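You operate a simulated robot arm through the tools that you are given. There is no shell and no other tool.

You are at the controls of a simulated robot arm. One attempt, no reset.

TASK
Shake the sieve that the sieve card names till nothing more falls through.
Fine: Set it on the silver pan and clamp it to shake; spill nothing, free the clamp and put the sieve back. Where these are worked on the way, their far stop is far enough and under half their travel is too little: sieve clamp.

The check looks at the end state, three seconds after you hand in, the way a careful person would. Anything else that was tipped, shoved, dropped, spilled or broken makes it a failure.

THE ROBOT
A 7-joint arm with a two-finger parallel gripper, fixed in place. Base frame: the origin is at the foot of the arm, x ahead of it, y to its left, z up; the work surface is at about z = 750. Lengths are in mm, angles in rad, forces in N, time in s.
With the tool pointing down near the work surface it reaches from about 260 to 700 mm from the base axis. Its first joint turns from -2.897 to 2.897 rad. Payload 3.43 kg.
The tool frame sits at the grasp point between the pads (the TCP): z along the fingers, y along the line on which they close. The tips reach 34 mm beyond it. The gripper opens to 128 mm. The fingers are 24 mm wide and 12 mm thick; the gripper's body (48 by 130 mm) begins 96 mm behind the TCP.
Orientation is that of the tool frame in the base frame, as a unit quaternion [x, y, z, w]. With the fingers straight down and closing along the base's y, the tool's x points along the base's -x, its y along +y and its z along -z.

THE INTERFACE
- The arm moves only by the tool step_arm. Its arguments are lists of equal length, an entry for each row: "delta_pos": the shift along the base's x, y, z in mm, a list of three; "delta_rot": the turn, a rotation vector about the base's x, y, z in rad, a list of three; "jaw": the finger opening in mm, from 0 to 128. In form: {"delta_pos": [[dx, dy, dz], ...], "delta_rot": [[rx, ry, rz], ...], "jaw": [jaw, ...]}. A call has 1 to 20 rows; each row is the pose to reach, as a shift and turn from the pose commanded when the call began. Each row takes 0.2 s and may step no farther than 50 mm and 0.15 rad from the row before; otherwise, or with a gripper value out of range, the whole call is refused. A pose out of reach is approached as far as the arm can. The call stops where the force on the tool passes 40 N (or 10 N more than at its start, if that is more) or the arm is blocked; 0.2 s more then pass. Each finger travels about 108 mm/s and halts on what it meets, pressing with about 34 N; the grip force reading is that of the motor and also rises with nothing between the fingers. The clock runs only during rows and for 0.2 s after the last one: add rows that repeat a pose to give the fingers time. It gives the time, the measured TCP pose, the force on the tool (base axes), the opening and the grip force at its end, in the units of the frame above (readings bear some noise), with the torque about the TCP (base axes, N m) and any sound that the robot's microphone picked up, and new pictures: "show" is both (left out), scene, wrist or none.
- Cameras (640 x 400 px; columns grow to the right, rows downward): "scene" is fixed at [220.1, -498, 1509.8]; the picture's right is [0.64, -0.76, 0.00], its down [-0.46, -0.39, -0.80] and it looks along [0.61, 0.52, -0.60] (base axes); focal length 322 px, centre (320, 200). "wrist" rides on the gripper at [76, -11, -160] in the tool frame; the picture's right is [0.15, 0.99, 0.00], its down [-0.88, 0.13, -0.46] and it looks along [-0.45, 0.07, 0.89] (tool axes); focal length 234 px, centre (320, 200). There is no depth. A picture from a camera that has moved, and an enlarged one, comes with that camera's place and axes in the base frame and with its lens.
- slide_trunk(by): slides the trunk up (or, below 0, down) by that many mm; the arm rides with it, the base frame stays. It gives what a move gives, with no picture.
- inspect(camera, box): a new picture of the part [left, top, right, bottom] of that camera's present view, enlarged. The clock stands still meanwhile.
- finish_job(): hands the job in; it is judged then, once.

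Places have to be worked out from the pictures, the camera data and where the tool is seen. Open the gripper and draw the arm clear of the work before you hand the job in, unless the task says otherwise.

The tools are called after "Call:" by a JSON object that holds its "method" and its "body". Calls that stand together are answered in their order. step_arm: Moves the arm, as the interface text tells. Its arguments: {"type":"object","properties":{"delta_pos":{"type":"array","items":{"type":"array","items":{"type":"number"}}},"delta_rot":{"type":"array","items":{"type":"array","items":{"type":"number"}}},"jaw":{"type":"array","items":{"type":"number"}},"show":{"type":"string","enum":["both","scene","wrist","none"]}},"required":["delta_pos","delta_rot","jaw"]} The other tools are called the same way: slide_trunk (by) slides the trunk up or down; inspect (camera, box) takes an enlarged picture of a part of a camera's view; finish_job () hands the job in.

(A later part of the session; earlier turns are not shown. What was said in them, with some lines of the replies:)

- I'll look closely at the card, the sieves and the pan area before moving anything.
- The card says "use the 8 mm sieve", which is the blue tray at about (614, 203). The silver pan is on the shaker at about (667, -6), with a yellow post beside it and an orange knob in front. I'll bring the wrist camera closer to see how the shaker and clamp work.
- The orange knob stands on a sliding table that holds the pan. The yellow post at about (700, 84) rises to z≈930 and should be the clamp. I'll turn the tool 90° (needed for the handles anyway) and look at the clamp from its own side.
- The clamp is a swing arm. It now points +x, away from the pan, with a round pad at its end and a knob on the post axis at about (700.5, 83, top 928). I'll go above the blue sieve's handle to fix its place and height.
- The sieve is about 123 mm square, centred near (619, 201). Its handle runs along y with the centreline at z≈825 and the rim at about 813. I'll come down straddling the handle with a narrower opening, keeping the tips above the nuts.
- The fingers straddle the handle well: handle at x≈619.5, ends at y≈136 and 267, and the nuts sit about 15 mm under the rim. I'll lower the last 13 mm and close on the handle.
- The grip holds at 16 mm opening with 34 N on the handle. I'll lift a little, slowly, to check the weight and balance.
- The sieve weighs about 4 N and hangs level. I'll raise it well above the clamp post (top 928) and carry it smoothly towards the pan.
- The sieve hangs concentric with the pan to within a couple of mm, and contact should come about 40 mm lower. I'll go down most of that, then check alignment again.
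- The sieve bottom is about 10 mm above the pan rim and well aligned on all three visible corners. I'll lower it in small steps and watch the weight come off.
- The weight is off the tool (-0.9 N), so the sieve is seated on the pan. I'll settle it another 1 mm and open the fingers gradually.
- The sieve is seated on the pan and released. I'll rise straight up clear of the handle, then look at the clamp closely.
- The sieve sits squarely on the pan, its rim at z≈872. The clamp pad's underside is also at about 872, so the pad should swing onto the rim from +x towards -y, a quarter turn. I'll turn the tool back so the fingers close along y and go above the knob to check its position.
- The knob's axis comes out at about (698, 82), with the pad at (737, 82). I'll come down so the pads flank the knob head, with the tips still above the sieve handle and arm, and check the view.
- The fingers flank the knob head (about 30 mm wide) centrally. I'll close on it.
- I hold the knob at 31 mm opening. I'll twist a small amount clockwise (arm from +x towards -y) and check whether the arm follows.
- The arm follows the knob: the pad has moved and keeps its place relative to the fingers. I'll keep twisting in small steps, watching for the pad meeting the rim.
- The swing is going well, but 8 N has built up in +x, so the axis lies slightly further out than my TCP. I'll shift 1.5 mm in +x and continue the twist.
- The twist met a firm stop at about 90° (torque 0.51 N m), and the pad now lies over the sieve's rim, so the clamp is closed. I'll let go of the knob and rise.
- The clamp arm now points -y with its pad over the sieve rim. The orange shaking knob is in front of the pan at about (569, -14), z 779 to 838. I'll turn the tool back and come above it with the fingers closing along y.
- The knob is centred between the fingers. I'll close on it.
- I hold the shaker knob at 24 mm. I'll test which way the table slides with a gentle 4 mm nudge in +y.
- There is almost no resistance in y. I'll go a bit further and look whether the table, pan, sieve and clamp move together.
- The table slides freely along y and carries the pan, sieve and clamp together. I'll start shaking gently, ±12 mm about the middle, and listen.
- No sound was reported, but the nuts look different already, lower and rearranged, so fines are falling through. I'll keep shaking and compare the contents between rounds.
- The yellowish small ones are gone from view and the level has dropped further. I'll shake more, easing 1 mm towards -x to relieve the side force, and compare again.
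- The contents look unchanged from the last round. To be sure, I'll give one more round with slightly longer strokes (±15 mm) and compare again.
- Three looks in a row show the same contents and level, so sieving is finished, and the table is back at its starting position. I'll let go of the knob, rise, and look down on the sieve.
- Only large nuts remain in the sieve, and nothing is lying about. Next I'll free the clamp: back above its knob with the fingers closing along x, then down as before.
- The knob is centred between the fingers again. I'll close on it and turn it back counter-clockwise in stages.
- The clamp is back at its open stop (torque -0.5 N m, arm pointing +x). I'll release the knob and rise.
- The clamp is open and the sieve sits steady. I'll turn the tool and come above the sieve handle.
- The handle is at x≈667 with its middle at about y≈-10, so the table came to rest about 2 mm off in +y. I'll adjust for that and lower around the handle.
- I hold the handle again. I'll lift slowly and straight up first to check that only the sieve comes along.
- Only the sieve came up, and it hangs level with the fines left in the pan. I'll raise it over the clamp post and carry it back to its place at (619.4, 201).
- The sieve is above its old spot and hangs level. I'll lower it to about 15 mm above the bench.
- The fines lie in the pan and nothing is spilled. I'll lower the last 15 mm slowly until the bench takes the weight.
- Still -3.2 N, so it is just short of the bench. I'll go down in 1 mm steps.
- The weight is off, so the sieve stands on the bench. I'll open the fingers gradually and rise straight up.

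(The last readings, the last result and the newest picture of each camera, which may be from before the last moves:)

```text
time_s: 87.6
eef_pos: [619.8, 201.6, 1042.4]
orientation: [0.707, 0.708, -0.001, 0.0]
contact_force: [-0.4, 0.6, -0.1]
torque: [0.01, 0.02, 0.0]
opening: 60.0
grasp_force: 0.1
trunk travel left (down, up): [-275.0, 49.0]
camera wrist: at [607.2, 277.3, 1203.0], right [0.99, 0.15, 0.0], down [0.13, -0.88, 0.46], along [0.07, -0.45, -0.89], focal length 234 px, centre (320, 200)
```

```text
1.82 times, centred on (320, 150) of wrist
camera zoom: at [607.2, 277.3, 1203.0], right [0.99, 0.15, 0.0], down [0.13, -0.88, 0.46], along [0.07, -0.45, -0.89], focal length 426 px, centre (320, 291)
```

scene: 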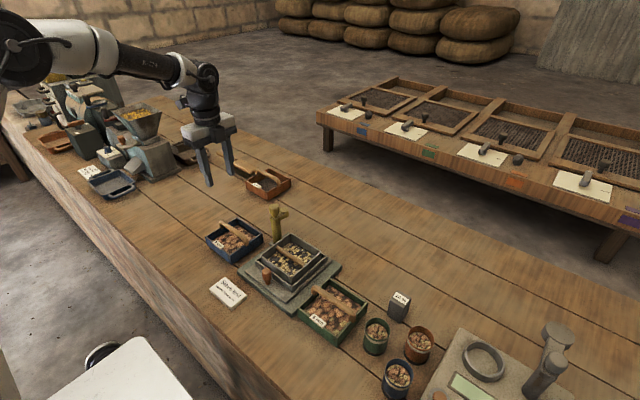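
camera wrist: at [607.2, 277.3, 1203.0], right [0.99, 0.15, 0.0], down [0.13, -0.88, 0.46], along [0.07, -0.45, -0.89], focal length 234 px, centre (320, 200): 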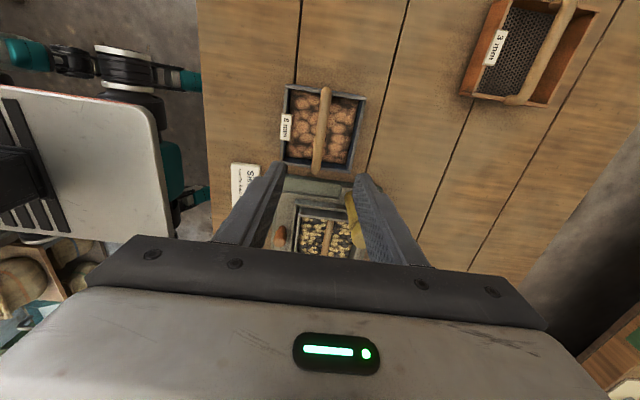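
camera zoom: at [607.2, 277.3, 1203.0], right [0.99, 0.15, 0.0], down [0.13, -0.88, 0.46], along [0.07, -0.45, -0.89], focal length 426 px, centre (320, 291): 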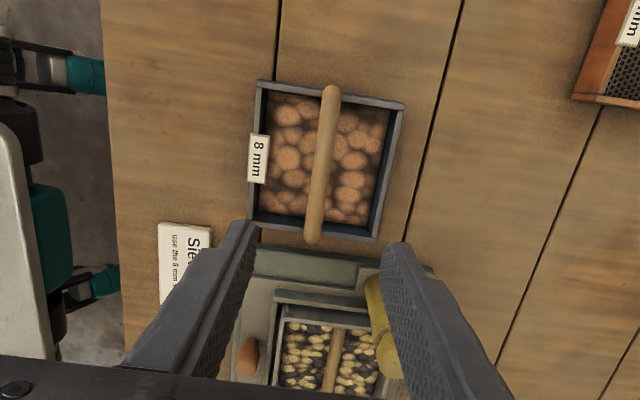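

The sieve is back on its old spot with only coarse nuts in it. The fines are in the pan, the clamp stands open and nothing lies on the bench. I'll draw the arm up and clear before handing in.

Call:
{"method": "step_arm", "body": {"delta_pos": [[0, -10, 40], [-15, -30, 75], [-40, -60, 105], [-65, -95, 130], [-90, -130, 155], [-110, -165, 180], [-125, -200, 200], [-135, -230, 215], [-135, -250, 220], [-135, -250, 220]], "delta_rot": [[0, 0, 0], [0, 0, 0.1], [0, 0, 0.2], [0, 0, 0.3], [0, 0, 0.4], [0, 0, 0.5], [0, 0, 0.6], [0, 0, 0.7], [0, 0, 0.8], [0, 0, 0.8]], "jaw": [70, 90, 110, 128, 128, 128, 128, 128, 128, 128]}}

Call:
{"method": "inspect", "body": {"camera": "scene", "box": [190, 160, 350, 320]}}

```text
time_s: 89.8
eef_pos: [483.0, -48.3, 1259.9]
orientation: [0.377, 0.926, 0.0, -0.001]
contact_force: [-0.5, -0.5, -0.7]
torque: [0.0, 0.02, 0.01]
opening: 127.9
grasp_force: 0.0
trunk travel left (down, up): [-275.0, 49.0]
camera wrist: at [421.8, -4.4, 1422.2], right [0.58, 0.81, 0.0], down [0.72, -0.52, 0.46], along [0.37, -0.27, -0.89], focal length 234 px, centre (320, 200)
```

scene: 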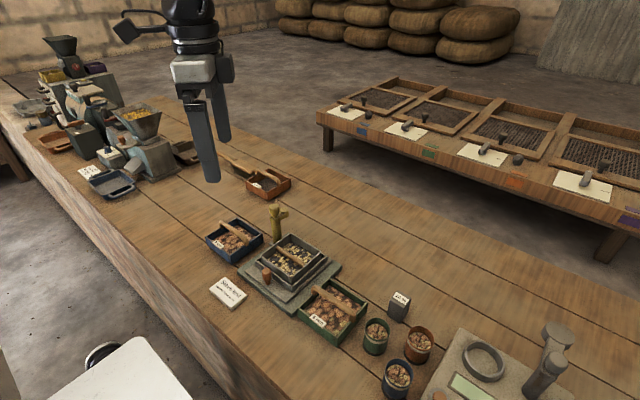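
wrist: 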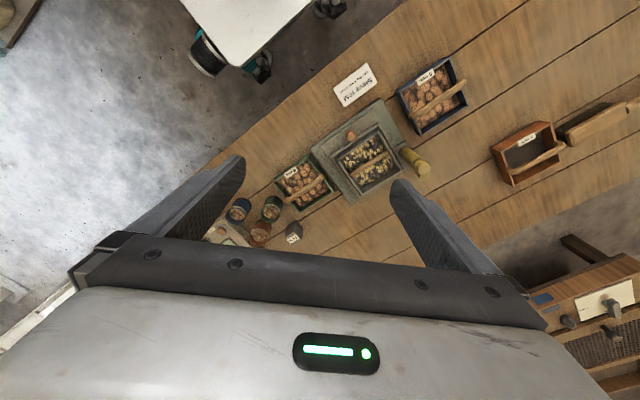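

```text
2.50 times, centred on (270, 240) of scene
camera zoom: at [220.1, -498.0, 1509.8], right [0.64, -0.76, 0.0], down [-0.46, -0.39, -0.8], along [0.61, 0.52, -0.6], focal length 805 px, centre (445, 100)
```

zoom: 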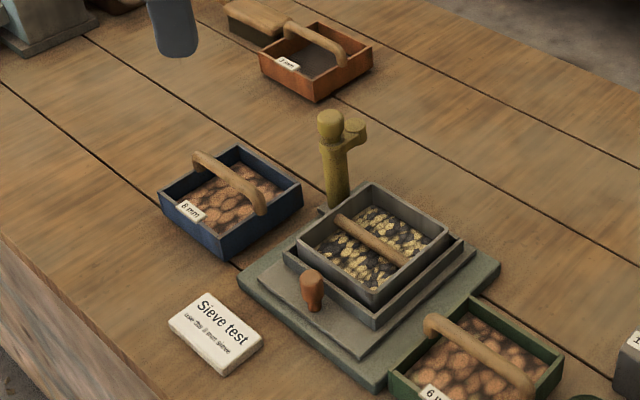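

The 8 mm sieve is back in its place and the fines are in the silver pan. The clamp is open, nothing else was disturbed, and the arm is clear with the gripper open, so I'm handing the job in.

Call:
{"method": "finish_job", "body": {}}

```text
The job is handed in.
```

I shook the 8 mm sieve, the one the card names, until its contents stopped changing, then put it back where it stood. The job is handed in; I haven't seen the result of the check.

- **Shaking:** I set the sieve on the silver pan, turned the clamp to its far stop, and worked the shaker table about ±12 mm for three rounds and ±15 mm for a fourth. The last two rounds made no visible difference. Only large nuts were left in the sieve. I judged this from the scene camera, as the microphone reported no sound at any point.
- **Clamp:** it is turned back to its open stop, with the arm pointing away from the pan.
- **Pan and spills:** the fines are in the pan, and the last pictures show nothing on the bench and nothing else moved. The shaker table may rest 1–2 mm off where it started.

The arm is drawn clear with the gripper open.
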